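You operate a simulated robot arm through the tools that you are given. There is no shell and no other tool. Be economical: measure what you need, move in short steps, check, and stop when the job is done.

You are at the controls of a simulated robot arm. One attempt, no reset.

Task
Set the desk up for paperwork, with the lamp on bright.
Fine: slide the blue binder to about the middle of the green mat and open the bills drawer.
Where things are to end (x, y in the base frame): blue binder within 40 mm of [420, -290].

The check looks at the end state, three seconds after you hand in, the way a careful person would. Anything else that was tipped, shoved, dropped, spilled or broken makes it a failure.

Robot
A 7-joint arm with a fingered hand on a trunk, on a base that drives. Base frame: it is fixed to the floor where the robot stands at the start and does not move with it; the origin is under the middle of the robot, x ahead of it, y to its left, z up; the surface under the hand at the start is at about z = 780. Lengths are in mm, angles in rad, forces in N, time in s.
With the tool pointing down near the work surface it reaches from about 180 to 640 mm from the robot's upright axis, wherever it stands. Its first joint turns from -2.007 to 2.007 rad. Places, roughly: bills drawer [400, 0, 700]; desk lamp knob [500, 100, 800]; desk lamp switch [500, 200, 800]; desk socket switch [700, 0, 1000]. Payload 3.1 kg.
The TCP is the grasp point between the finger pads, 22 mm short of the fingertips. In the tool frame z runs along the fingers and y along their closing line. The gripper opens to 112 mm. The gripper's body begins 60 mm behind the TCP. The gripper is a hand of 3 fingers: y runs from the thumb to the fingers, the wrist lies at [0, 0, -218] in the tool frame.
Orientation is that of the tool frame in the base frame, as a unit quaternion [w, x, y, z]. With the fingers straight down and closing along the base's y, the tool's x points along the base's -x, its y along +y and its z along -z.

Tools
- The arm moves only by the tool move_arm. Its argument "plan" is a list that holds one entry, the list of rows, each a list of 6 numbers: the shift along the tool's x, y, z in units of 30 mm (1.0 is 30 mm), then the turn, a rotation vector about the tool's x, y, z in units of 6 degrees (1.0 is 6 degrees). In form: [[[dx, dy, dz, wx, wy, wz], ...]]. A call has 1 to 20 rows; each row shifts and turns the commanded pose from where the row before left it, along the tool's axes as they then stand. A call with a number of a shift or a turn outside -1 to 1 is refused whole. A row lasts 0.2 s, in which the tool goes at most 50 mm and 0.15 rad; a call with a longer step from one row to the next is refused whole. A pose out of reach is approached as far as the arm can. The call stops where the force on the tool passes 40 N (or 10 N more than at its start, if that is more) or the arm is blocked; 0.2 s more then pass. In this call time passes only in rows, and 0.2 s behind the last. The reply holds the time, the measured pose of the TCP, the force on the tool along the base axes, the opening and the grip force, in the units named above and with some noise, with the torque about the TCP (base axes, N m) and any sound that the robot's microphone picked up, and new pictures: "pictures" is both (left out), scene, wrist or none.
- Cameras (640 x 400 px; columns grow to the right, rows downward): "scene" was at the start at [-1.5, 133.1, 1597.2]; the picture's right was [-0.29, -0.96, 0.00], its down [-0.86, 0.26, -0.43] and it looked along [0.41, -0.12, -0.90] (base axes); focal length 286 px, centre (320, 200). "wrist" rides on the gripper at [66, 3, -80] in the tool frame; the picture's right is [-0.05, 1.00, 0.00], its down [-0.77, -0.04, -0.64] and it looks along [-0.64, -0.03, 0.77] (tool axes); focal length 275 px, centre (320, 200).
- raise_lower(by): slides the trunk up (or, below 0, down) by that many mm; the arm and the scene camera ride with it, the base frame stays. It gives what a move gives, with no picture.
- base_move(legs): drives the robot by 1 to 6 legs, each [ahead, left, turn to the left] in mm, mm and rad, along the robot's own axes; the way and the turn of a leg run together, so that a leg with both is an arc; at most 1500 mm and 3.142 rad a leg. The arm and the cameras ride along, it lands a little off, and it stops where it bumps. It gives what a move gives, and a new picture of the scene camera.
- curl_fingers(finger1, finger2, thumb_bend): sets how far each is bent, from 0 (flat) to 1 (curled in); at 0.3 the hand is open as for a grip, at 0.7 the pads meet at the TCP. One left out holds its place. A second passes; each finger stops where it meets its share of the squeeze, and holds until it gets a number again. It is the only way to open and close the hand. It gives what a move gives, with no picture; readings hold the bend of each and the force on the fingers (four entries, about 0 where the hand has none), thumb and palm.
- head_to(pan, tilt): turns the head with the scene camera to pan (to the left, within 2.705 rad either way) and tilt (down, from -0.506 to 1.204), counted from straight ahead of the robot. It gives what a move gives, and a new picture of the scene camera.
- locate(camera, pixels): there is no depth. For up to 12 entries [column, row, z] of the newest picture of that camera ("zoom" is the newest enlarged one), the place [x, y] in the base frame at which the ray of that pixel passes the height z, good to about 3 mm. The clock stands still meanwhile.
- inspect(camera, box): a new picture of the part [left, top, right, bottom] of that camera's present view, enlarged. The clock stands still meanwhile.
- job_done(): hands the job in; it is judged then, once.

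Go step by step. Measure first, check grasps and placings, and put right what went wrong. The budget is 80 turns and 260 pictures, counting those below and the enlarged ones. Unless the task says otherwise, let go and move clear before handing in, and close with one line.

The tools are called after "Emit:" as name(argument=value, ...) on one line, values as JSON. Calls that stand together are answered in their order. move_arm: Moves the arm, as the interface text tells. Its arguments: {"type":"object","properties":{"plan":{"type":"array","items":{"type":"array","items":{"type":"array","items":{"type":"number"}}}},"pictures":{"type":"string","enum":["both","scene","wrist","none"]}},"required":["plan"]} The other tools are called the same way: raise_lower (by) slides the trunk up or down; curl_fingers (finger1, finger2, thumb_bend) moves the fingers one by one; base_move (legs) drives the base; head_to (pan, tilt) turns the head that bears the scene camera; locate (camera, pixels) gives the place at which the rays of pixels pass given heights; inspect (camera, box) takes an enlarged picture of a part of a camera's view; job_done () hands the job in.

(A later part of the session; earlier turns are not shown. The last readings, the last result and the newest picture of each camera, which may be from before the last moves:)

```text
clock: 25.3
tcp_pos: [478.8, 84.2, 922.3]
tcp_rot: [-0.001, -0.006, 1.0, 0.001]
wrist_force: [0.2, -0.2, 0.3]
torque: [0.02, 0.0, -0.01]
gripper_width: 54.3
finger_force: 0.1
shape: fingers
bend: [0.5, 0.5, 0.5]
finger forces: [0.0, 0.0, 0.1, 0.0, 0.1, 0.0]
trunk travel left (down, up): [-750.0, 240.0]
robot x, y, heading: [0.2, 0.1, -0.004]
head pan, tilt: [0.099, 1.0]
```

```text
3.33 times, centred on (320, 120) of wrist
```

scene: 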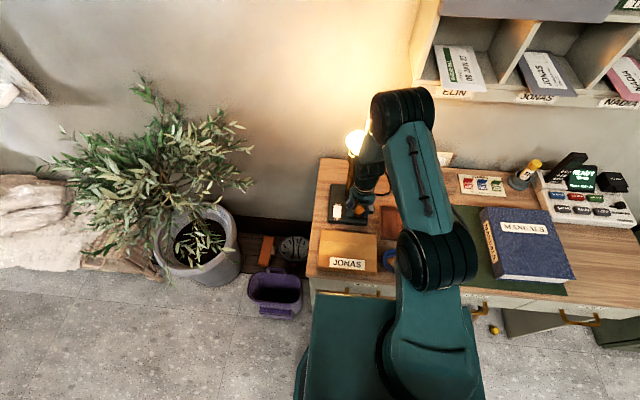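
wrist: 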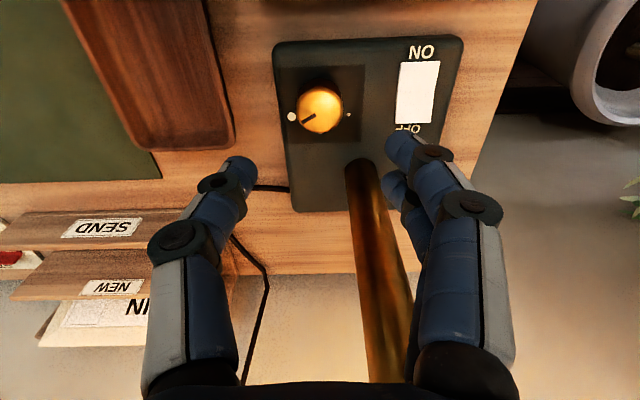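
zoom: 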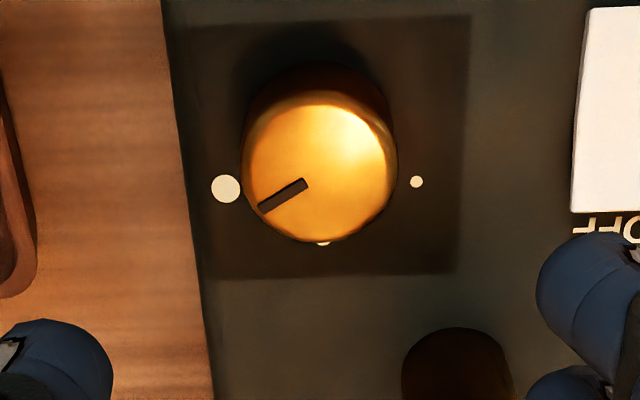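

The pointer now aims at the large dot: lamp on bright, done. Next the binder: I'll raise and retract the arm, then look right to see the binder's surroundings and the floor.

Emit:
move_arm(plan=[[[0.9, 0, -0.6, 0, 0, 0], [0.9, 0, -0.9, 0, 0, 0], [0.9, -0.5, -0.9, 0, 0, 0], [0.9, -0.8, -0.9, 0, 0, 0], [0.9, -0.8, -0.9, 0, 0, 0], [0.9, -0.8, -0.9, 0, 0, 0], [0.5, -0.8, -0.5, 0, 0, 0]]], pictures="wrist")

Emit:
head_to(pan=-0.7, tilt=1.0)

Emit:
inspect(camera="wrist", box=[0, 0, 640, 400])

```text
clock: 26.9
tcp_pos: [300.9, -28.6, 1090.7]
tcp_rot: [0.0, -0.006, 1.0, 0.0]
wrist_force: [-0.1, -0.9, -0.4]
torque: [0.0, -0.02, 0.0]
gripper_width: 54.3
finger_force: 0.1
shape: fingers
bend: [0.5, 0.5, 0.5]
finger forces: [0.0, 0.0, 0.0, 0.0, 0.0, 0.1]
trunk travel left (down, up): [-750.0, 240.0]
robot x, y, heading: [0.2, 1.4, 0.001]
head pan, tilt: [0.099, 1.0]
```

wrist: 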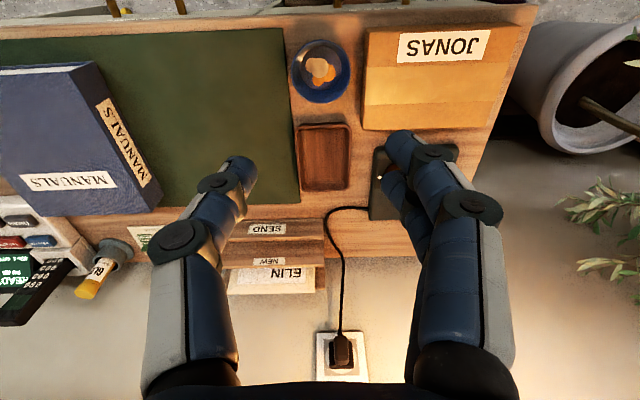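

```text
clock: 28.0
tcp_pos: [304.2, -27.1, 1089.6]
tcp_rot: [0.0, -0.006, 1.0, 0.001]
wrist_force: [-0.7, -0.1, -0.3]
torque: [-0.01, 0.02, 0.0]
gripper_width: 54.6
finger_force: 0.1
shape: fingers
bend: [0.5, 0.5, 0.5]
finger forces: [0.0, 0.0, 0.0, 0.0, 0.0, 0.0]
trunk travel left (down, up): [-750.0, 240.0]
robot x, y, heading: [-0.2, -1.1, -0.002]
head pan, tilt: [-0.7, 1.0]
```

scene: 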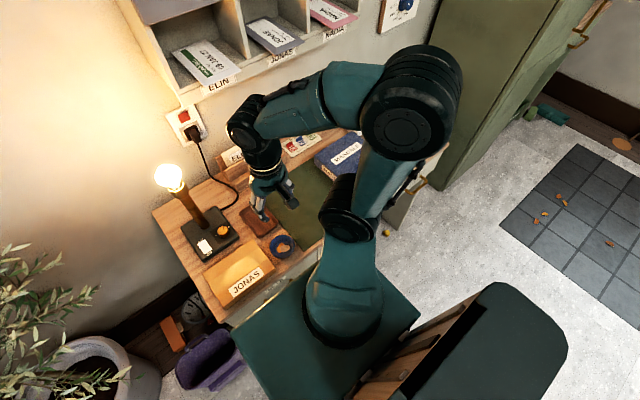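

```text
1.00 times, centred on (320, 200) of wrist (not enlarged: the box is as wide or as high as the picture)
```

zoom: 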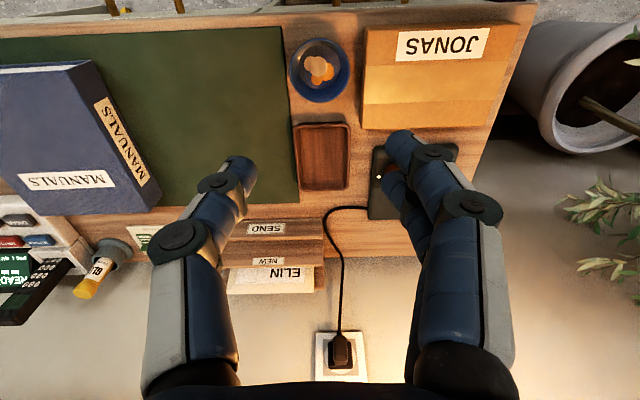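

There's a large teal object with wooden slats at scene (470,340) behind-right of the robot; I need to know whether it's furniture before driving. Looking further right.

Emit:
head_to(pan=-1.5, tilt=0.9)

Emit:
head_to(pan=-2.5, tilt=0.8)

Emit:
head_to(pan=2.0, tilt=0.8)

```text
clock: 29.1
tcp_pos: [303.8, -27.9, 1089.8]
tcp_rot: [0.0, -0.006, 1.0, -0.001]
wrist_force: [0.0, -0.4, -0.4]
torque: [0.03, -0.04, -0.01]
gripper_width: 54.4
finger_force: 0.1
shape: fingers
bend: [0.5, 0.5, 0.5]
finger forces: [0.1, 0.0, 0.1, 0.1, 0.0, 0.0]
trunk travel left (down, up): [-750.0, 240.0]
robot x, y, heading: [1.2, 0.2, 0.003]
head pan, tilt: [-1.499, 0.901]
```

scene: 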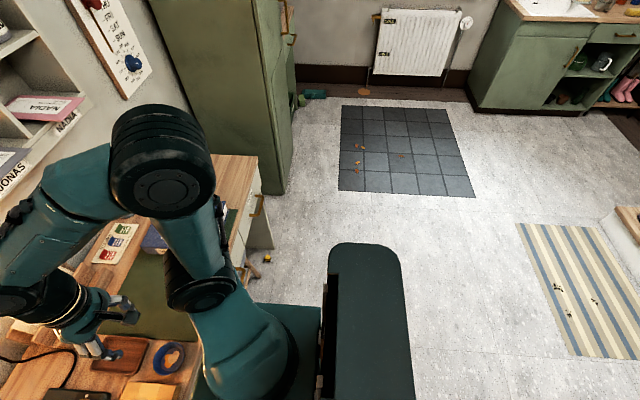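

```text
clock: 30.4
tcp_pos: [303.3, -27.1, 1090.9]
tcp_rot: [0.0, -0.006, 1.0, 0.0]
wrist_force: [-0.6, -1.5, 0.4]
torque: [-0.03, 0.02, -0.03]
gripper_width: 54.6
finger_force: 0.1
shape: fingers
bend: [0.5, 0.5, 0.5]
finger forces: [0.1, 0.1, 0.0, 0.0, 0.0, 0.2]
trunk travel left (down, up): [-750.0, 240.0]
robot x, y, heading: [-2.2, -0.9, 0.003]
head pan, tilt: [-2.499, 0.799]
```

scene: 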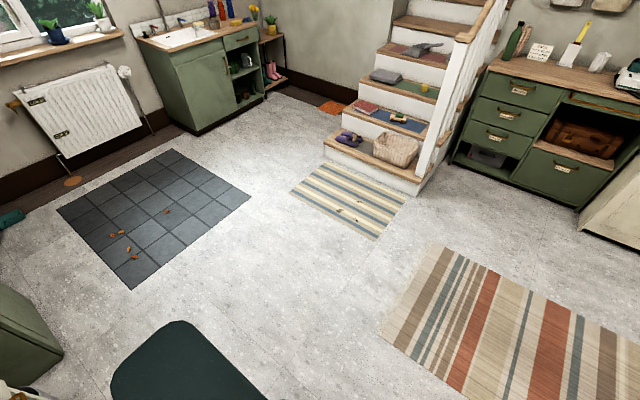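

```text
clock: 34.0
tcp_pos: [304.2, -27.1, 1090.1]
tcp_rot: [0.0, -0.006, 1.0, 0.0]
wrist_force: [-0.3, 0.5, -0.3]
torque: [0.0, 0.03, 0.0]
gripper_width: 54.4
finger_force: 0.1
shape: fingers
bend: [0.5, 0.5, 0.5]
finger forces: [0.0, 0.0, 0.0, 0.1, 0.0, 0.0]
trunk travel left (down, up): [-750.0, 240.0]
robot x, y, heading: [-3.3, -3.6, -0.002]
head pan, tilt: [2.0, 0.799]
```

scene: 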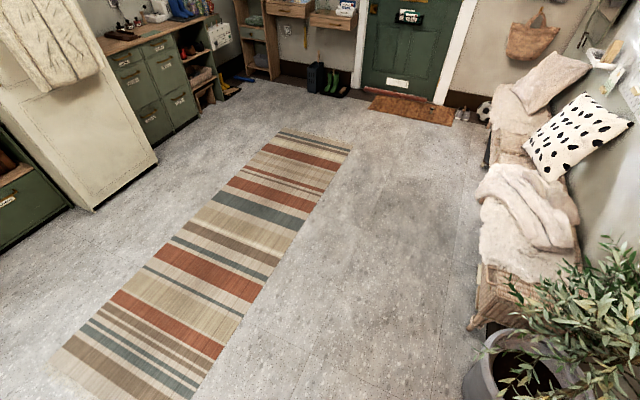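

Behind the robot is open floor with a striped rug; the teal block is the robot's own body. I'll check how near the rug lies.

Emit:
locate(camera="scene", pixels=[[190, 398, 0], [345, 150, 0], [50, 360, 0], [280, 135, 0]])

Emit:
head_to(pan=-0.7, tilt=0.95)

```text
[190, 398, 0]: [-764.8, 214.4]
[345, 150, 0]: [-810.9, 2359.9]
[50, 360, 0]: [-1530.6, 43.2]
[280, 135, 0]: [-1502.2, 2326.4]
```

```text
clock: 36.4
tcp_pos: [302.8, -26.9, 1091.2]
tcp_rot: [0.0, -0.004, 1.0, -0.001]
wrist_force: [-0.2, -0.6, 0.3]
torque: [0.02, 0.0, 0.0]
gripper_width: 54.6
finger_force: 0.0
shape: fingers
bend: [0.5, 0.5, 0.5]
finger forces: [0.0, 0.0, 0.0, 0.1, 0.0, 0.0]
trunk travel left (down, up): [-750.0, 240.0]
robot x, y, heading: [-0.5, 0.1, 0.0]
head pan, tilt: [-0.7, 0.949]
```

scene: 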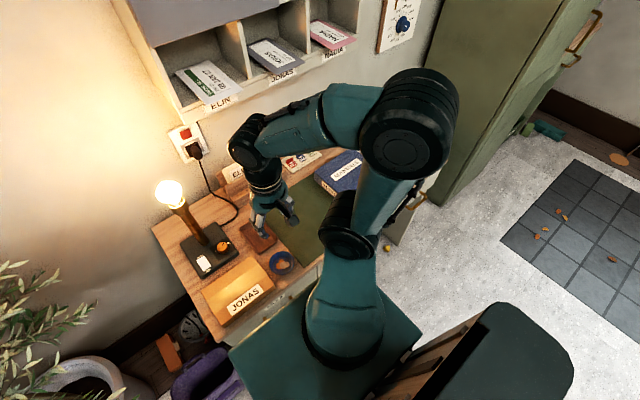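

The rug begins about 765 mm behind, so there's room. I'll back up 250 mm, shift 250 mm right and look at the desk front.

Emit:
base_move(legs=[[-250, 0, 0], [0, -250, 0]])

Emit:
head_to(pan=0.2, tilt=0.95)

```text
clock: 39.7
tcp_pos: [50.0, -279.1, 1090.1]
tcp_rot: [0.0, -0.007, 1.0, 0.0]
wrist_force: [-0.7, -0.2, -0.3]
torque: [-0.01, -0.02, 0.0]
gripper_width: 54.4
finger_force: 0.1
shape: fingers
bend: [0.5, 0.5, 0.5]
finger forces: [0.0, 0.0, 0.1, 0.0, 0.0, 0.0]
trunk travel left (down, up): [-750.0, 240.0]
robot x, y, heading: [-250.9, -253.9, 0.007]
head pan, tilt: [-0.7, 0.949]
```

scene: 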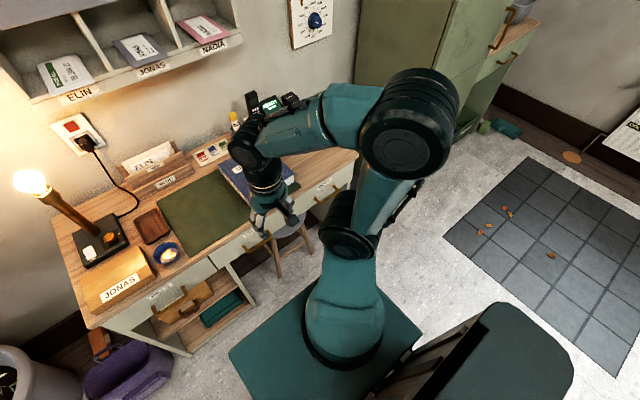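

```text
clock: 40.9
tcp_pos: [50.5, -279.8, 1090.7]
tcp_rot: [0.001, -0.007, 1.0, 0.0]
wrist_force: [0.1, 0.9, 0.1]
torque: [0.02, -0.01, 0.01]
gripper_width: 54.4
finger_force: 0.0
shape: fingers
bend: [0.5, 0.5, 0.5]
finger forces: [0.0, 0.1, 0.1, 0.0, 0.0, 0.1]
trunk travel left (down, up): [-750.0, 240.0]
robot x, y, heading: [-248.5, -255.3, 0.007]
head pan, tilt: [0.201, 0.949]
```

scene: 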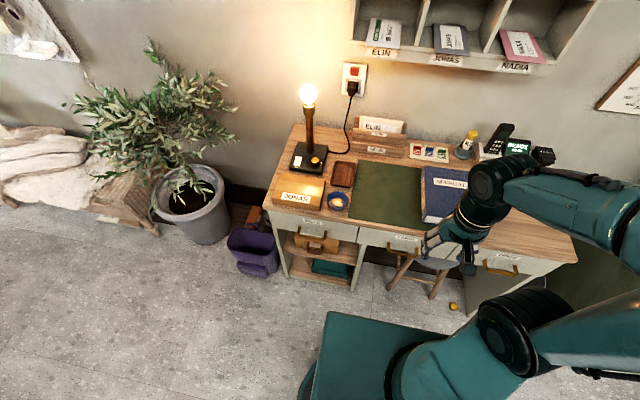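

Now the whole front is visible: left BILLS drawer, a stool tucked under the middle, and a yellow item on the floor at (455,307). Enlarging and measuring.

Emit:
inspect(camera="scene", box=[250, 180, 410, 300])

Emit:
inspect(camera="scene", box=[370, 190, 590, 330])

Emit:
locate(camera="scene", pixels=[[393, 287, 0], [434, 297, 0], [454, 307, 0], [353, 290, 0], [287, 277, 0], [468, 312, 0], [425, 270, 450], [462, 262, 450], [340, 330, 300], [330, 330, 300], [262, 276, 0]])

```text
3.33 times, centred on (330, 240) of scene
```

zoom: 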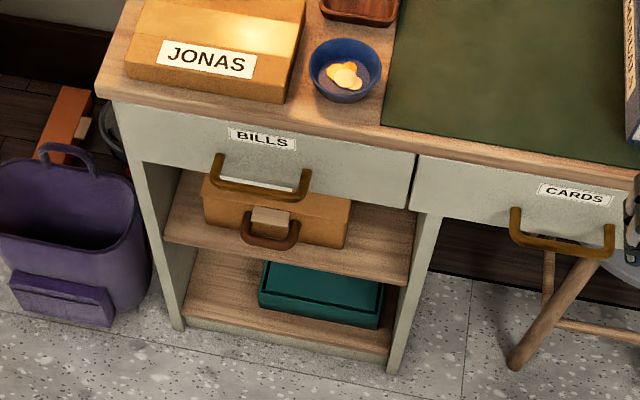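

```text
2.86 times, centred on (480, 260) of scene
```

zoom: 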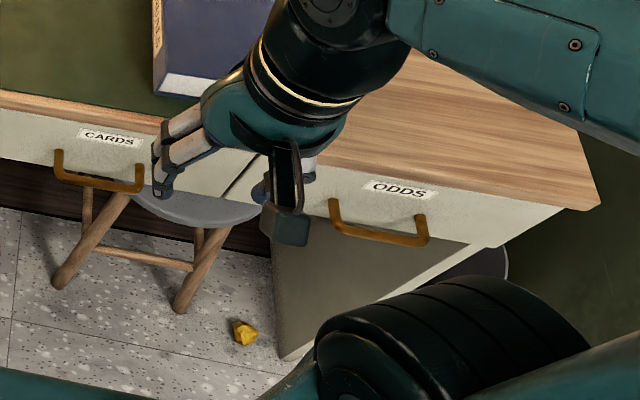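

```text
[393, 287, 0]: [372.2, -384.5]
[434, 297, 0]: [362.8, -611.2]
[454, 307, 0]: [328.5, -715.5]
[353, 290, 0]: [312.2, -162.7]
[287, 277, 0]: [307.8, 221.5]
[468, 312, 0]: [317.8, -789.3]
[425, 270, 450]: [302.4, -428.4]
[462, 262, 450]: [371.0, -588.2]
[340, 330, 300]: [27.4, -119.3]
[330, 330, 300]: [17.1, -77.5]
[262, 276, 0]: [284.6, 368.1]
```

The stool's feet are at x≥362 and the yellow thing at (328,−715); with the robot at x≈−60 the base stays clear. I'll drive there, in front of the binder.

Emit:
base_move(legs=[[0, -100, 0], [190, 0, 0]])

Emit:
move_arm(plan=[[[0.2, -0.5, 0, 0, 0, 0], [0.2, -0.5, 0, 0, 0, 0]]], pictures="wrist")

```text
clock: 43.2
tcp_pos: [241.1, -379.1, 1090.4]
tcp_rot: [0.0, -0.007, 1.0, 0.0]
wrist_force: [-0.2, -0.7, 0.1]
torque: [-0.02, -0.03, 0.02]
gripper_width: 54.4
finger_force: 0.0
shape: fingers
bend: [0.5, 0.5, 0.5]
finger forces: [0.0, 0.1, 0.1, 0.0, 0.0, 0.1]
trunk travel left (down, up): [-750.0, 240.0]
robot x, y, heading: [-62.1, -352.4, 0.005]
head pan, tilt: [0.201, 0.949]
```

scene: 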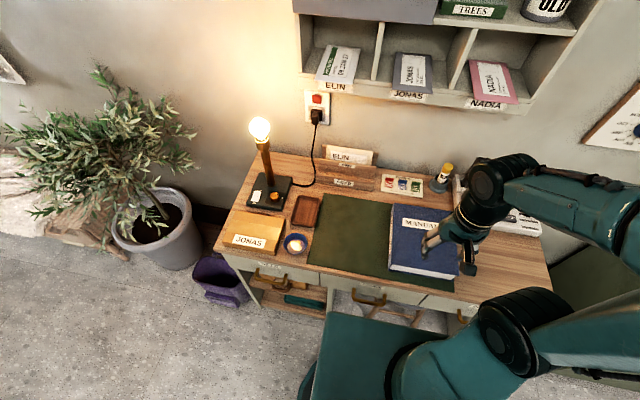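

```text
clock: 43.8
tcp_pos: [229.3, -411.4, 1090.1]
tcp_rot: [0.0, -0.007, 1.0, 0.0]
wrist_force: [0.2, 0.1, 0.0]
torque: [-0.02, -0.01, -0.03]
gripper_width: 54.5
finger_force: 0.1
shape: fingers
bend: [0.5, 0.5, 0.5]
finger forces: [0.0, 0.0, 0.0, 0.0, 0.0, 0.0]
trunk travel left (down, up): [-750.0, 240.0]
robot x, y, heading: [-63.0, -354.4, 0.005]
head pan, tilt: [0.201, 0.949]
```

wrist: 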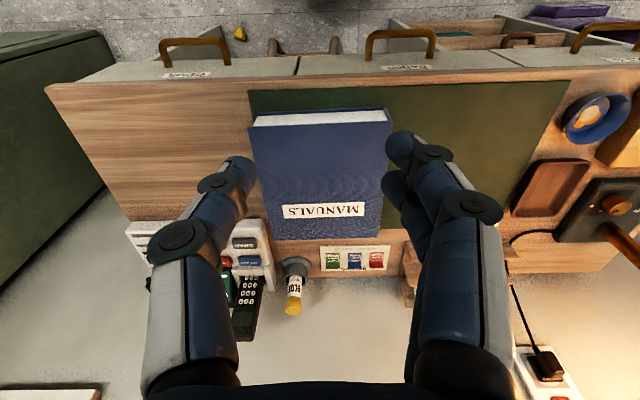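

A clear view of the binder: top corners (250,127), (392,122), (380,240), (275,238). Measuring its height, pose and neighbours.

Emit:
locate(camera="wrist", pixels=[[388, 109, 783], [392, 122, 820], [392, 122, 830], [392, 122, 840], [392, 122, 850], [250, 128, 840], [380, 240, 840], [275, 238, 840], [258, 112, 783], [263, 218, 800], [125, 225, 800], [250, 95, 780]])

Emit:
inspect(camera="wrist", box=[220, 80, 420, 205])

Emit:
inspect(camera="scene", box=[300, 150, 580, 330])

```text
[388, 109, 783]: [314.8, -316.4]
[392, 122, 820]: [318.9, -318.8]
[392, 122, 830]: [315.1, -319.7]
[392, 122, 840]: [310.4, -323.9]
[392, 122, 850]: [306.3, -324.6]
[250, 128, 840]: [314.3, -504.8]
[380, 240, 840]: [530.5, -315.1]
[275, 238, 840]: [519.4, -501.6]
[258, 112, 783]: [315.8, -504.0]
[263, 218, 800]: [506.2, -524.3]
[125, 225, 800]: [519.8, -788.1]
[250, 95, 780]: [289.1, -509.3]
```

```text
3.20 times, centred on (320, 142) of wrist
```

zoom: 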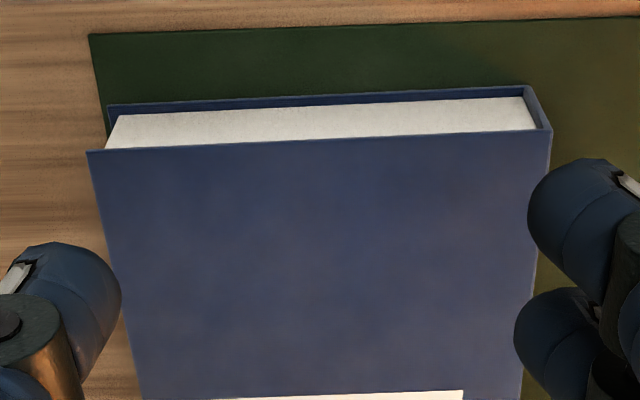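

```text
2.22 times, centred on (440, 240) of scene
```

zoom: 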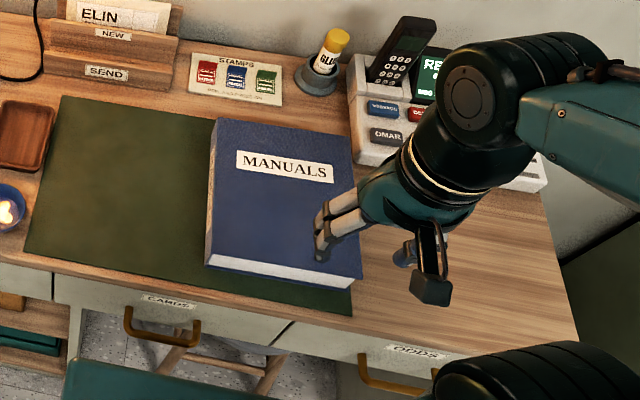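

The binder is about 50 mm tall (top z≈832), spanning x 314–528, y −504…−318, centre about (422,−410), so it needs about +120 mm in y. I'll open the fingers and go to its right side at (422,−600), clear of the phone (x>506).

Emit:
curl_fingers(finger1=0.3, finger2=0.3, thumb_bend=0.3)

Emit:
move_arm(plan=[[[-0.92, -0.9, 0.6, 0, 0, 0], [-0.92, -0.9, 0.6, 0, 0, 0], [-0.92, -0.9, 0.6, 0, 0, 0], [-0.92, -0.9, 0.6, 0, 0, 0], [-0.92, -0.9, 0.6, 0, 0, 0], [-0.92, -0.9, 0.6, 0, 0, 0], [-0.92, -0.9, 0.6, 0, 0, 0.13]]])

```text
clock: 44.8
tcp_pos: [230.3, -409.4, 1090.1]
tcp_rot: [0.0, -0.008, 1.0, -0.001]
wrist_force: [-0.9, 0.2, 0.2]
torque: [0.02, 0.01, -0.01]
gripper_width: 111.0
finger_force: 0.0
shape: fingers
bend: [0.3, 0.3, 0.3]
finger forces: [0.0, 0.1, 0.0, 0.0, 0.0, 0.1]
trunk travel left (down, up): [-750.0, 240.0]
robot x, y, heading: [-63.3, -354.8, 0.004]
head pan, tilt: [0.201, 0.949]
```

```text
clock: 46.4
tcp_pos: [426.5, -596.9, 963.6]
tcp_rot: [0.0, 0.0, 1.0, 0.001]
wrist_force: [0.5, -0.1, -0.4]
torque: [-0.02, 0.03, 0.01]
gripper_width: 110.9
finger_force: 0.0
shape: fingers
bend: [0.3, 0.3, 0.3]
finger forces: [0.1, 0.0, 0.1, 0.0, 0.1, 0.1]
trunk travel left (down, up): [-750.0, 240.0]
robot x, y, heading: [-57.9, -353.6, 0.01]
head pan, tilt: [0.201, 0.949]
```

scene: 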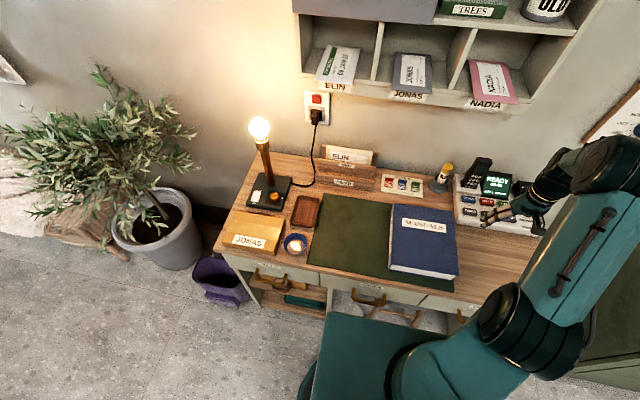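
wrist: 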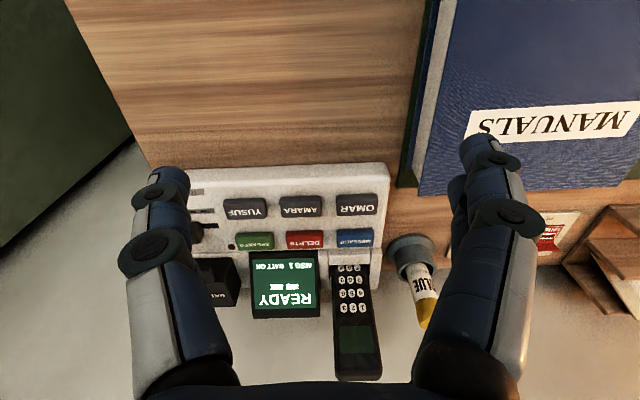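

Checking the clearance to the binder's right edge (pixels ~(425,90)) and the phone's near edge before lowering.

Emit:
locate(camera="wrist", pixels=[[414, 185, 785], [424, 100, 785], [422, 190, 832], [453, 10, 832], [160, 175, 810], [388, 165, 810], [388, 185, 785], [490, 190, 940], [495, 150, 940], [470, 145, 940]])

```text
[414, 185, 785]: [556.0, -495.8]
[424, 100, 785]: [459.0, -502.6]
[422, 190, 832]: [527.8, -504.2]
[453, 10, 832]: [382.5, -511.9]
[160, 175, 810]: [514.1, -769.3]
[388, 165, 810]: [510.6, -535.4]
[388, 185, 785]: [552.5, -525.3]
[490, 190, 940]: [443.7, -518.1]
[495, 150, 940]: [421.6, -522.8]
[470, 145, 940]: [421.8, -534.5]
```

The finger's outer face has only about 15 mm clearance; I'll shift 15 mm further right and slightly back while lowering to z≈822.

Emit:
move_arm(plan=[[[0.4, -0.5, 0.5, 0, 0, 0], [0, 0, 1, 0, 0, 0], [0, 0, 1, 0, 0, 0], [0, 0, 1, 0, 0, 0], [0, 0, 0.7, 0, 0, 0], [0, 0, 0.5, 0, 0, 0]]])

```text
clock: 47.8
tcp_pos: [412.6, -611.7, 823.4]
tcp_rot: [0.0, -0.001, 1.0, 0.0]
wrist_force: [-1.1, 0.0, -0.1]
torque: [0.0, 0.04, -0.02]
gripper_width: 111.2
finger_force: 0.1
shape: fingers
bend: [0.3, 0.3, 0.3]
finger forces: [0.1, 0.1, 0.0, 0.0, 0.1, 0.0]
trunk travel left (down, up): [-750.0, 240.0]
robot x, y, heading: [-61.9, -355.9, 0.003]
head pan, tilt: [0.201, 0.949]
```

scene: 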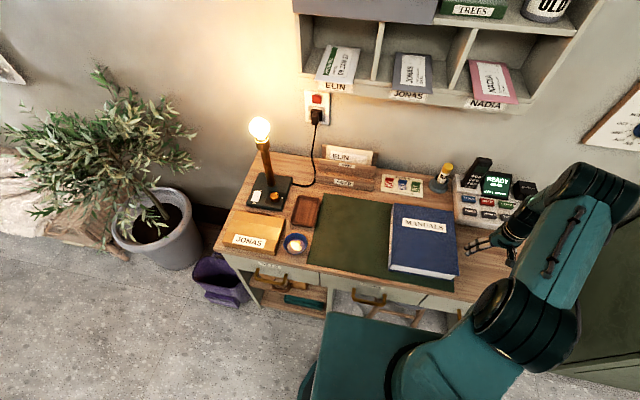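
wrist: 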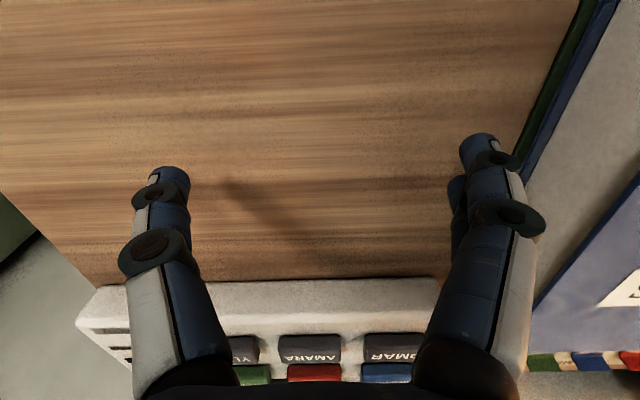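

The hand is at paper-block height beside the binder. I'll push +y in slow steps and check.

Emit:
move_arm(plan=[[[0, 0.5, 0, 0, 0, 0], [0, 0.4, 0, 0, 0, 0], [0, 0.4, 0, 0, 0, 0], [0, 0.4, 0, 0, 0, 0], [0, 0.4, 0, 0, 0, 0], [0, 0.4, 0, 0, 0, 0]]])

```text
clock: 49.2
tcp_pos: [414.3, -537.3, 824.1]
tcp_rot: [0.0, -0.001, 1.0, 0.0]
wrist_force: [-0.3, -7.1, 0.6]
torque: [-0.25, 0.01, 0.06]
gripper_width: 104.5
finger_force: 3.2
shape: fingers
bend: [0.35, 0.35, 0.3]
finger forces: [3.6, 3.3, 0.0, 0.0, 0.0, 0.0]
trunk travel left (down, up): [-750.0, 240.0]
robot x, y, heading: [-60.3, -354.4, 0.006]
head pan, tilt: [0.201, 0.949]
```

scene: 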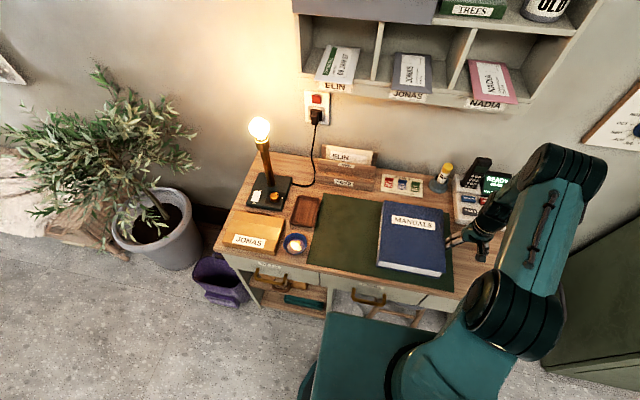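
wrist: 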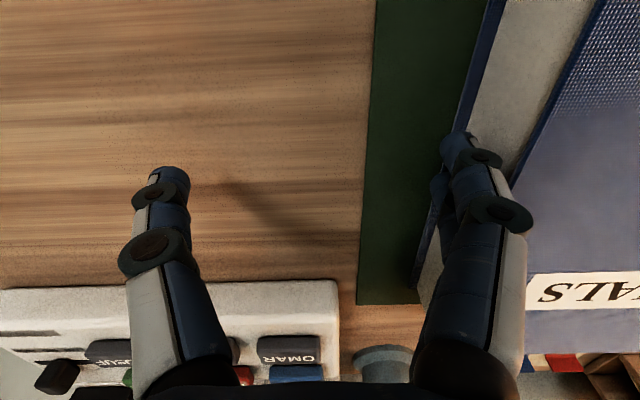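

It slides straight with about 7 N. Measuring the binder's current place.

Emit:
locate(camera="scene", pixels=[[384, 201, 832], [441, 209, 832], [443, 271, 832], [376, 262, 832]])

Emit:
inspect(camera="scene", box=[350, 180, 470, 290])

```text
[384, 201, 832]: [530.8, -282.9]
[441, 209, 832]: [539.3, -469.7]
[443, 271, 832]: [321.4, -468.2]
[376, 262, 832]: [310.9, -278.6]
```

```text
3.64 times, centred on (410, 235) of scene
```

zoom: 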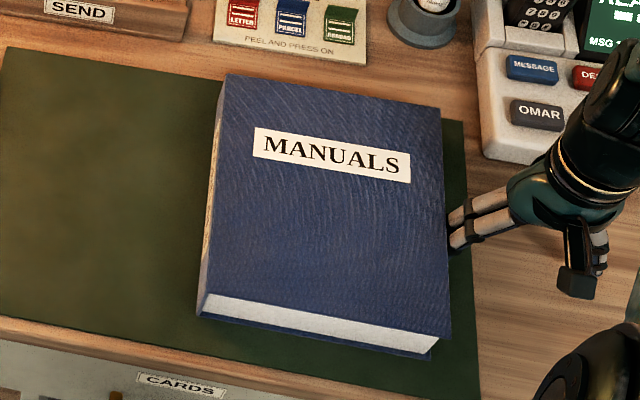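

Centre is now about (425,−375), so 85 mm more to go.

Emit:
move_arm(plan=[[[0, 0.4, 0, 0, 0, 0], [0, 0.4, 0, 0, 0, 0], [0, 0.4, 0, 0, 0, 0], [0, 0.4, 0, 0, 0, 0], [0, 0.4, 0, 0, 0, 0], [0, 0.4, 0, 0, 0, 0], [0, 0.4, 0, 0, 0, 0]]])

Emit:
inspect(camera="scene", box=[300, 180, 480, 300])

```text
clock: 50.8
tcp_pos: [412.3, -450.1, 822.3]
tcp_rot: [-0.001, -0.001, 1.0, 0.0]
wrist_force: [-0.5, -6.8, 0.6]
torque: [-0.21, 0.02, 0.02]
gripper_width: 104.4
finger_force: 3.4
shape: fingers
bend: [0.35, 0.36, 0.3]
finger forces: [3.1, 3.6, 0.0, 0.1, 0.0, 0.0]
trunk travel left (down, up): [-750.0, 240.0]
robot x, y, heading: [-61.3, -353.0, 0.005]
head pan, tilt: [0.201, 0.949]
```

scene: 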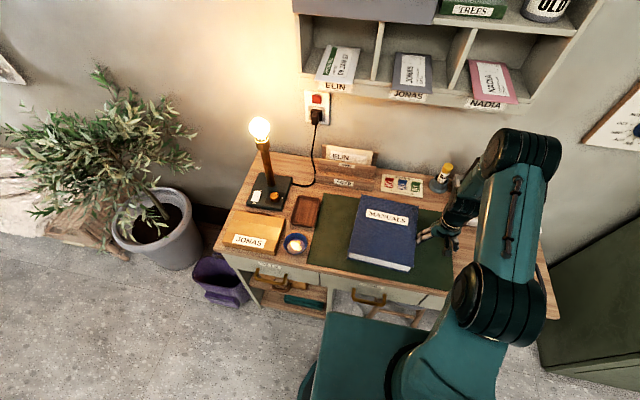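
wrist: 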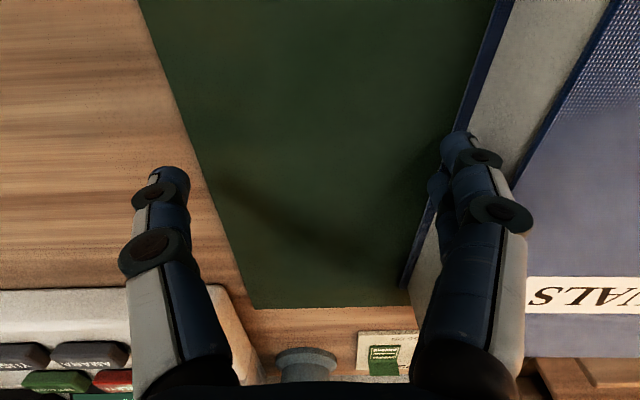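

```text
3.33 times, centred on (390, 240) of scene
```

zoom: 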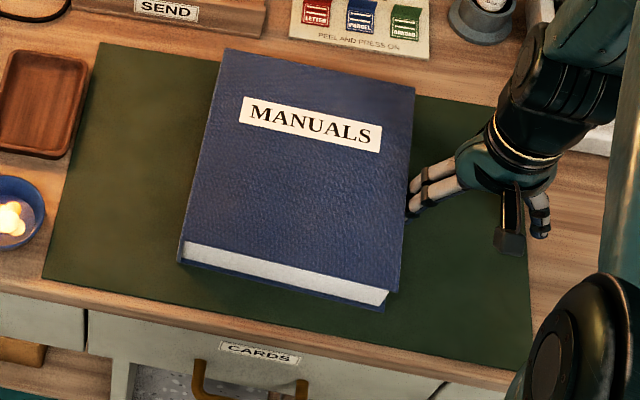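

Emit:
locate(camera="zoom", pixels=[[225, 48, 832], [414, 87, 832], [390, 292, 832], [185, 240, 832], [180, 262, 783], [383, 310, 783]])

Emit:
move_arm(plan=[[[0, -0.5, 0, 0, 0, 0], [0, -1, 0, 0, 0, 0], [0, 0, -1, 0, 0, 0], [0, 0, -1, 0, 0, 0], [0, 0, -1, 0, 0, 0], [0.5, 0, -1, 0, 0, 0], [1, 0, -1, 0, 0, 0], [1, 0, -1, 0, 0, 0], [1, 0, -0.8, 0, 0, 0]]])

```text
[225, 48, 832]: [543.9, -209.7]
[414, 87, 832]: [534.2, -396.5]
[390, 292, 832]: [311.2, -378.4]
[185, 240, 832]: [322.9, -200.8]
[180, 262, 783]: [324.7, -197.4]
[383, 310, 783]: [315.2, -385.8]
```

```text
clock: 52.8
tcp_pos: [306.1, -497.9, 1029.0]
tcp_rot: [0.001, -0.001, 1.0, 0.0]
wrist_force: [0.0, 0.8, -0.1]
torque: [0.0, -0.01, 0.03]
gripper_width: 111.2
finger_force: 0.0
shape: fingers
bend: [0.3, 0.3, 0.3]
finger forces: [0.0, 0.1, 0.0, 0.0, 0.0, 0.0]
trunk travel left (down, up): [-750.0, 240.0]
robot x, y, heading: [-62.4, -352.2, 0.004]
head pan, tilt: [0.201, 0.949]
```

scene: 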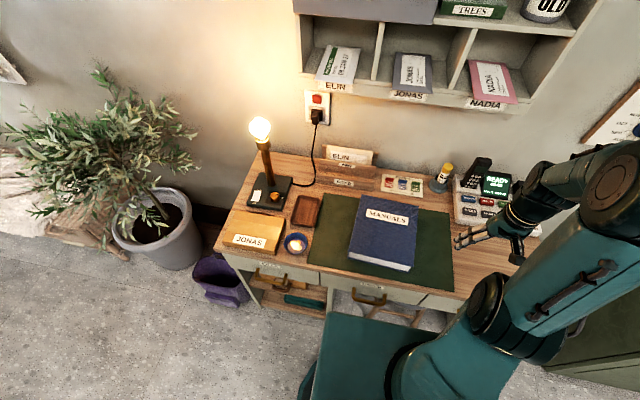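
wrist: 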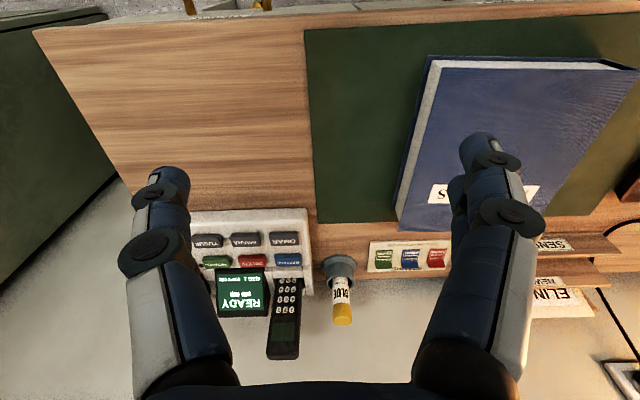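

The binder's centre is now about (428,−296), within 10 mm of target. Next the bills drawer: drive back and left so the robot stands at about (−450, 50) facing it.

Emit:
base_move(legs=[[-390, 0, -0.004], [0, 400, 0]])

Emit:
raise_lower(by=-300)

Emit:
head_to(pan=0.1, tilt=0.7)

```text
clock: 57.3
tcp_pos: [-82.3, -100.7, 1027.1]
tcp_rot: [-0.001, 0.005, 1.0, 0.0]
wrist_force: [0.2, -0.9, -0.1]
torque: [-0.01, -0.01, 0.0]
gripper_width: 111.3
finger_force: 0.0
shape: fingers
bend: [0.3, 0.3, 0.3]
finger forces: [0.1, 0.0, 0.0, 0.0, 0.0, 0.0]
trunk travel left (down, up): [-750.0, 240.0]
robot x, y, heading: [-448.2, 47.6, -0.008]
head pan, tilt: [0.201, 0.949]
```

scene: 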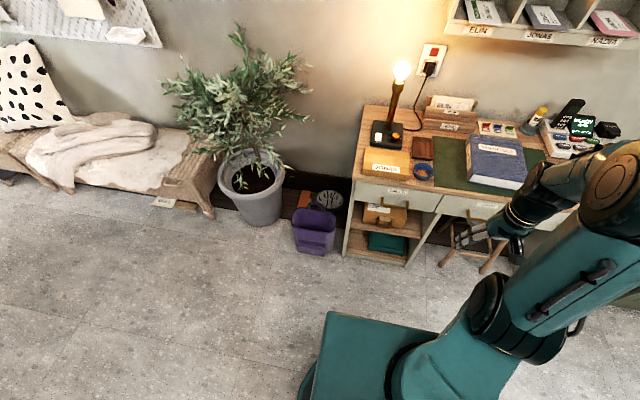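

```text
clock: 60.3
tcp_pos: [-83.8, -102.2, 728.7]
tcp_rot: [0.001, 0.005, 1.0, 0.0]
wrist_force: [0.4, 0.2, 0.4]
torque: [-0.01, 0.02, -0.01]
gripper_width: 111.0
finger_force: 0.2
shape: fingers
bend: [0.3, 0.3, 0.3]
finger forces: [0.0, 0.0, 0.1, 0.1, 0.0, 0.0]
trunk travel left (down, up): [-450.0, 540.0]
robot x, y, heading: [-453.5, 46.0, -0.004]
head pan, tilt: [0.201, 0.949]
```

```text
clock: 61.1
tcp_pos: [-83.0, -102.5, 728.2]
tcp_rot: [0.0, 0.005, 1.0, 0.0]
wrist_force: [0.8, 0.0, -0.1]
torque: [-0.01, 0.0, 0.0]
gripper_width: 111.3
finger_force: 0.1
shape: fingers
bend: [0.3, 0.3, 0.3]
finger forces: [0.0, 0.0, 0.0, 0.0, 0.1, 0.0]
trunk travel left (down, up): [-450.0, 540.0]
robot x, y, heading: [-449.6, 47.8, -0.003]
head pan, tilt: [0.099, 0.7]
```

scene: 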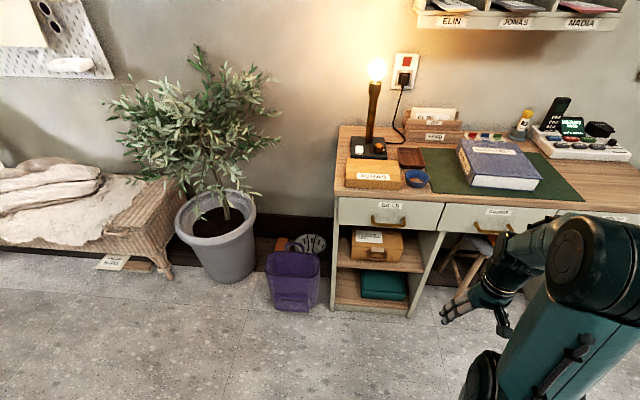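

The BILLS handle is at scene (388,221). I know its x≈236 from the overhead view, so I'll find its height.

Emit:
inspect(camera="scene", box=[330, 185, 450, 265])

Emit:
locate(camera="scene", pixels=[[388, 223, 680], [388, 223, 690], [388, 223, 700], [388, 223, 710], [388, 223, 720], [371, 222, 700], [405, 225, 700], [339, 198, 775], [444, 203, 775]])

```text
5.00 times, centred on (390, 225) of scene
```

zoom: 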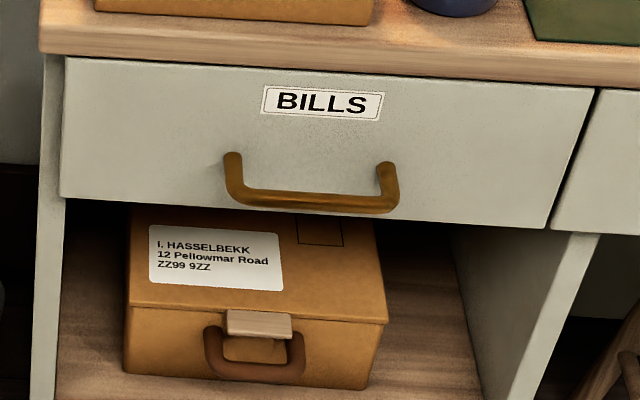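

```text
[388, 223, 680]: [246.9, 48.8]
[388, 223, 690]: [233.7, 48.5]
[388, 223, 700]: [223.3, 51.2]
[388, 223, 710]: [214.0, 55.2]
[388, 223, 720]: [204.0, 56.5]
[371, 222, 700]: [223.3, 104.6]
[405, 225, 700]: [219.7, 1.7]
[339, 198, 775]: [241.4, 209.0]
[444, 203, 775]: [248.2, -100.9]
```

The bar is at about x 237, z 686, centred on y≈49, with about 30 mm behind it. I'll move the hand in front of it, narrow the opening, then turn the tool to point forward.

Emit:
move_arm(plan=[[[-0.87, 0.7, 0, 0, 0, 0], [-0.87, 0.7, 0, 0, 0, 0], [-0.87, 0.7, 0, 0, 0, 0], [-0.87, 0.7, 0, 0, 0, 0], [-0.87, 0.7, 0, 0, 0, 0], [-0.87, 0.7, 0, 0, 0, 0], [-0.87, 0.7, 0, 0, 0, 0]]], pictures="none")

Emit:
curl_fingers(finger1=0.48, finger2=0.48, thumb_bend=0.48)

Emit:
move_arm(plan=[[[0, 0, 0, 0, -1, 0], [0, 0, 0, 0, -1, 0], [0, 0, 0, 0, -1, 0], [0, 0, 0, 0, -1, 0], [0, 0, 0, 0, -1, 0], [0, 0, 0, 0, -1, 0], [0, 0, 0, 0, -1, 0], [0, 0, 0, 0, -1, 0], [0, 0, 0, 0, -1, 0], [0, 0, 0, 0, -1, 0], [0, 0, 0, 0, -1, 0], [0, 0, 0, 0, -1, 0], [0, 0, 0, 0, -1, 0], [0, 0, 0, 0, -1, 0], [0, 0, 0, 0, -1, 0]]])

```text
clock: 62.7
tcp_pos: [102.8, 43.6, 728.9]
tcp_rot: [0.0, 0.005, 1.0, 0.0]
wrist_force: [-1.1, 0.4, -0.6]
torque: [-0.02, -0.01, 0.01]
gripper_width: 111.2
finger_force: 0.1
shape: fingers
bend: [0.3, 0.3, 0.3]
finger forces: [0.0, 0.0, 0.1, 0.0, 0.1, 0.0]
trunk travel left (down, up): [-450.0, 540.0]
robot x, y, heading: [-452.6, 47.5, -0.008]
head pan, tilt: [0.099, 0.7]
```

```text
clock: 63.7
tcp_pos: [101.9, 43.5, 729.9]
tcp_rot: [0.0, 0.005, 1.0, 0.0]
wrist_force: [-1.0, 1.2, 0.1]
torque: [0.01, 0.0, 0.05]
gripper_width: 61.3
finger_force: 0.1
shape: fingers
bend: [0.48, 0.48, 0.48]
finger forces: [0.1, 0.1, 0.1, 0.0, 0.0, 0.1]
trunk travel left (down, up): [-450.0, 540.0]
robot x, y, heading: [-451.5, 48.2, -0.01]
head pan, tilt: [0.099, 0.7]
```

```text
clock: 66.9
tcp_pos: [101.8, 43.1, 728.1]
tcp_rot: [0.707, 0.003, 0.707, -0.003]
wrist_force: [0.1, 0.7, -0.6]
torque: [0.01, 0.01, 0.0]
gripper_width: 61.2
finger_force: 0.0
shape: fingers
bend: [0.48, 0.48, 0.48]
finger forces: [0.0, 0.0, 0.0, 0.1, 0.0, 0.0]
trunk travel left (down, up): [-450.0, 540.0]
robot x, y, heading: [-452.3, 44.5, -0.009]
head pan, tilt: [0.099, 0.7]
```

scene: 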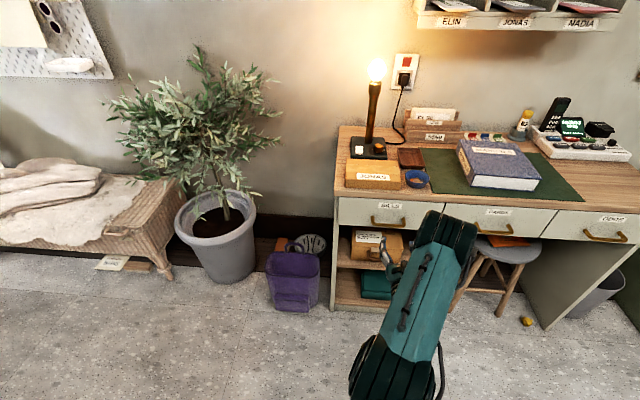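
wrist: 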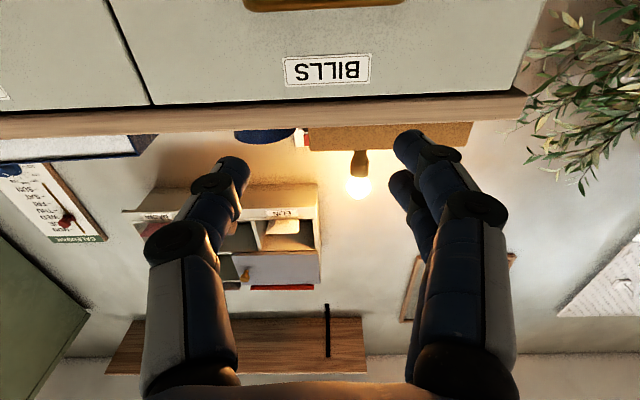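

The tool now points forward and the BILLS front is visible. Rolling 90° so the hand closes vertically around the bar.

Emit:
move_arm(plan=[[[0, 0, 0, 0, 0, 1], [0, 0, 0, 0, 0, 1], [0, 0, 0, 0, 0, 1], [0, 0, 0, 0, 0, 1], [0, 0, 0, 0, 0, 1], [0, 0, 0, 0, 0, 1], [0, 0, 0, 0, 0, 1], [0, 0, 0, 0, 0, 1], [0, 0, 0, 0, 0, 1], [0, 0, 0, 0, 0, 1], [0, 0, 0, 0, 0, 1], [0, 0, 0, 0, 0, 1], [0, 0, 0, 0, 0, 1], [0, 0, 0, 0, 0, 1], [0, 0, 0, 0, 0, 1]]])

```text
clock: 70.1
tcp_pos: [101.1, 43.4, 728.4]
tcp_rot: [0.502, 0.503, 0.497, 0.497]
wrist_force: [-0.3, 0.8, 0.1]
torque: [0.01, -0.02, -0.01]
gripper_width: 60.9
finger_force: 0.0
shape: fingers
bend: [0.48, 0.48, 0.48]
finger forces: [0.0, 0.0, 0.1, 0.0, 0.0, 0.1]
trunk travel left (down, up): [-450.0, 540.0]
robot x, y, heading: [-450.4, 44.0, -0.006]
head pan, tilt: [0.099, 0.7]
```

scene: 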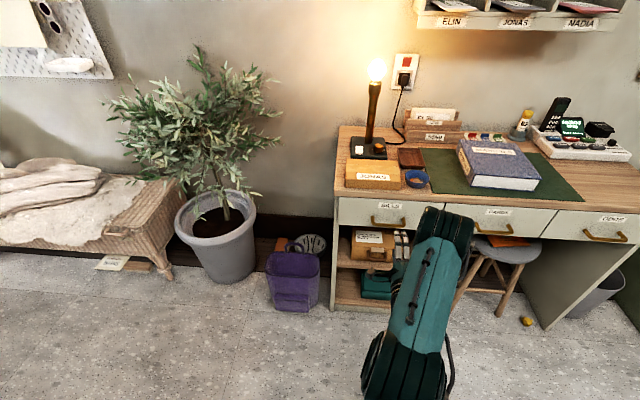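
wrist: 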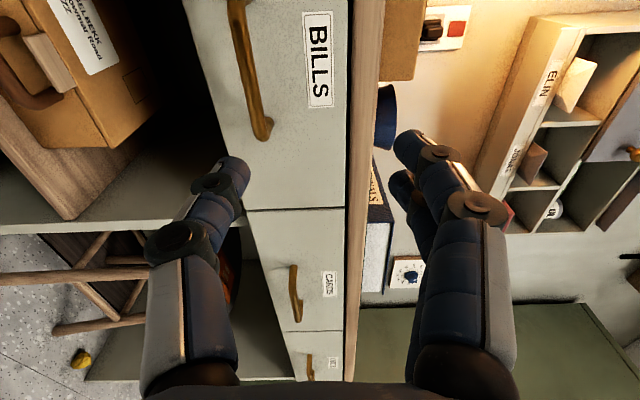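

Now image right is up. The bar runs (235,0)–(262,135) and sits left of (below) the grip centre. Checking its height.

Emit:
locate(camera="wrist", pixels=[[248, 80, 670], [248, 80, 680], [248, 80, 685], [248, 80, 690], [248, 80, 695], [258, 130, 690], [258, 130, 685], [236, 10, 685], [236, 10, 690], [272, 128, 685], [345, 100, 755], [377, 100, 780]])

```text
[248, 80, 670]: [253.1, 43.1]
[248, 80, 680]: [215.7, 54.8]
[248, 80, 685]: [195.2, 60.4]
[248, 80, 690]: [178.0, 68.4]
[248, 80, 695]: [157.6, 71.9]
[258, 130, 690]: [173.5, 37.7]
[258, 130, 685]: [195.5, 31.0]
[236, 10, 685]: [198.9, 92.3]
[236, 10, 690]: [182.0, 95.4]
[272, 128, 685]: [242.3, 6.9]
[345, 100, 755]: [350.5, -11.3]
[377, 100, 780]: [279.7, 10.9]
```

Combining views, the bar is at about z 675, x 240. I'll lower to z 676 and advance to x≈190, then look again.

Emit:
move_arm(plan=[[[0.1, -0.9, 0, 0, 0, 0], [0.1, -0.85, 0, 0, 0, 0], [0, 0, 1, 0, 0, 0], [0, 0, 1, 0, 0, 0], [0, 0, 0.9, 0, 0, 0]]])

Emit:
inspect(camera="wrist", box=[200, 80, 440, 240])

```text
clock: 71.3
tcp_pos: [188.5, 49.9, 675.4]
tcp_rot: [0.503, 0.503, 0.497, 0.497]
wrist_force: [0.0, -0.1, -0.1]
torque: [0.02, 0.0, -0.01]
gripper_width: 61.0
finger_force: 0.0
shape: fingers
bend: [0.48, 0.48, 0.48]
finger forces: [0.0, 0.1, 0.1, 0.0, 0.0, 0.1]
trunk travel left (down, up): [-450.0, 540.0]
robot x, y, heading: [-453.2, 47.9, -0.001]
head pan, tilt: [0.099, 0.7]
```

scene: 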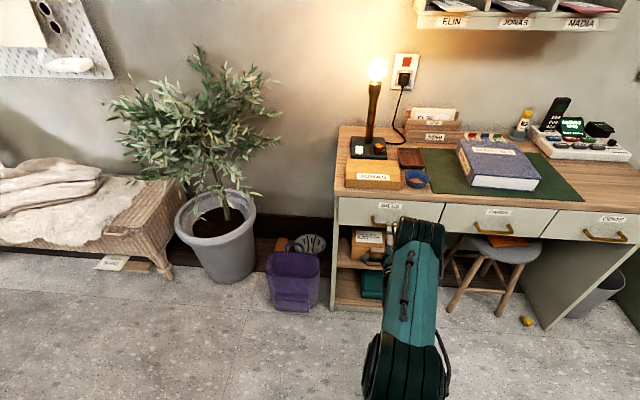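
wrist: 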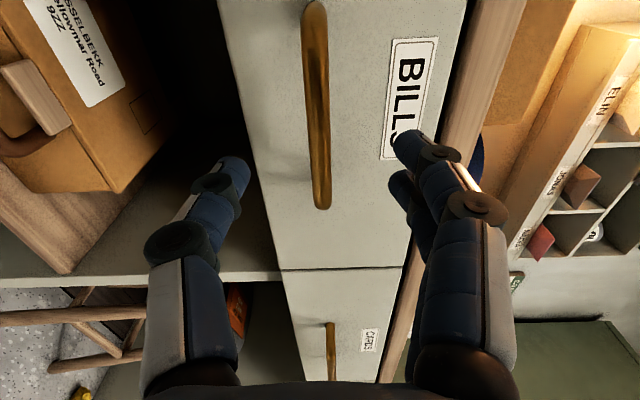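

```text
2.50 times, centred on (320, 160) of wrist
```

zoom: 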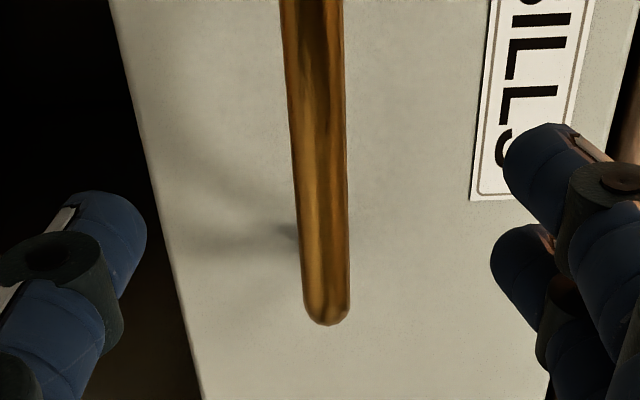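

The bar lies centred (column ~320) between the fingers. Advancing 42 mm gently so it sits at the pads.

Emit:
move_arm(plan=[[[0, 0, 0.5, 0, 0, 0], [0, 0, 0.4, 0, 0, 0], [0, 0, 0.3, 0, 0, 0], [0, 0, 0.2, 0, 0, 0]]], pictures="wrist")

```text
clock: 72.3
tcp_pos: [228.4, 48.8, 675.2]
tcp_rot: [0.502, 0.502, 0.498, 0.498]
wrist_force: [-1.0, 0.5, -0.6]
torque: [0.0, -0.02, 0.02]
gripper_width: 61.3
finger_force: 0.1
shape: fingers
bend: [0.48, 0.48, 0.48]
finger forces: [0.0, 0.0, 0.0, 0.0, 0.0, 0.1]
trunk travel left (down, up): [-450.0, 540.0]
robot x, y, heading: [-451.5, 47.7, -0.008]
head pan, tilt: [0.099, 0.7]
```

wrist: 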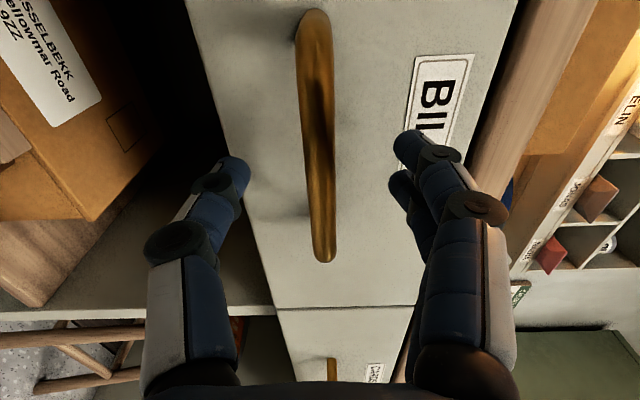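

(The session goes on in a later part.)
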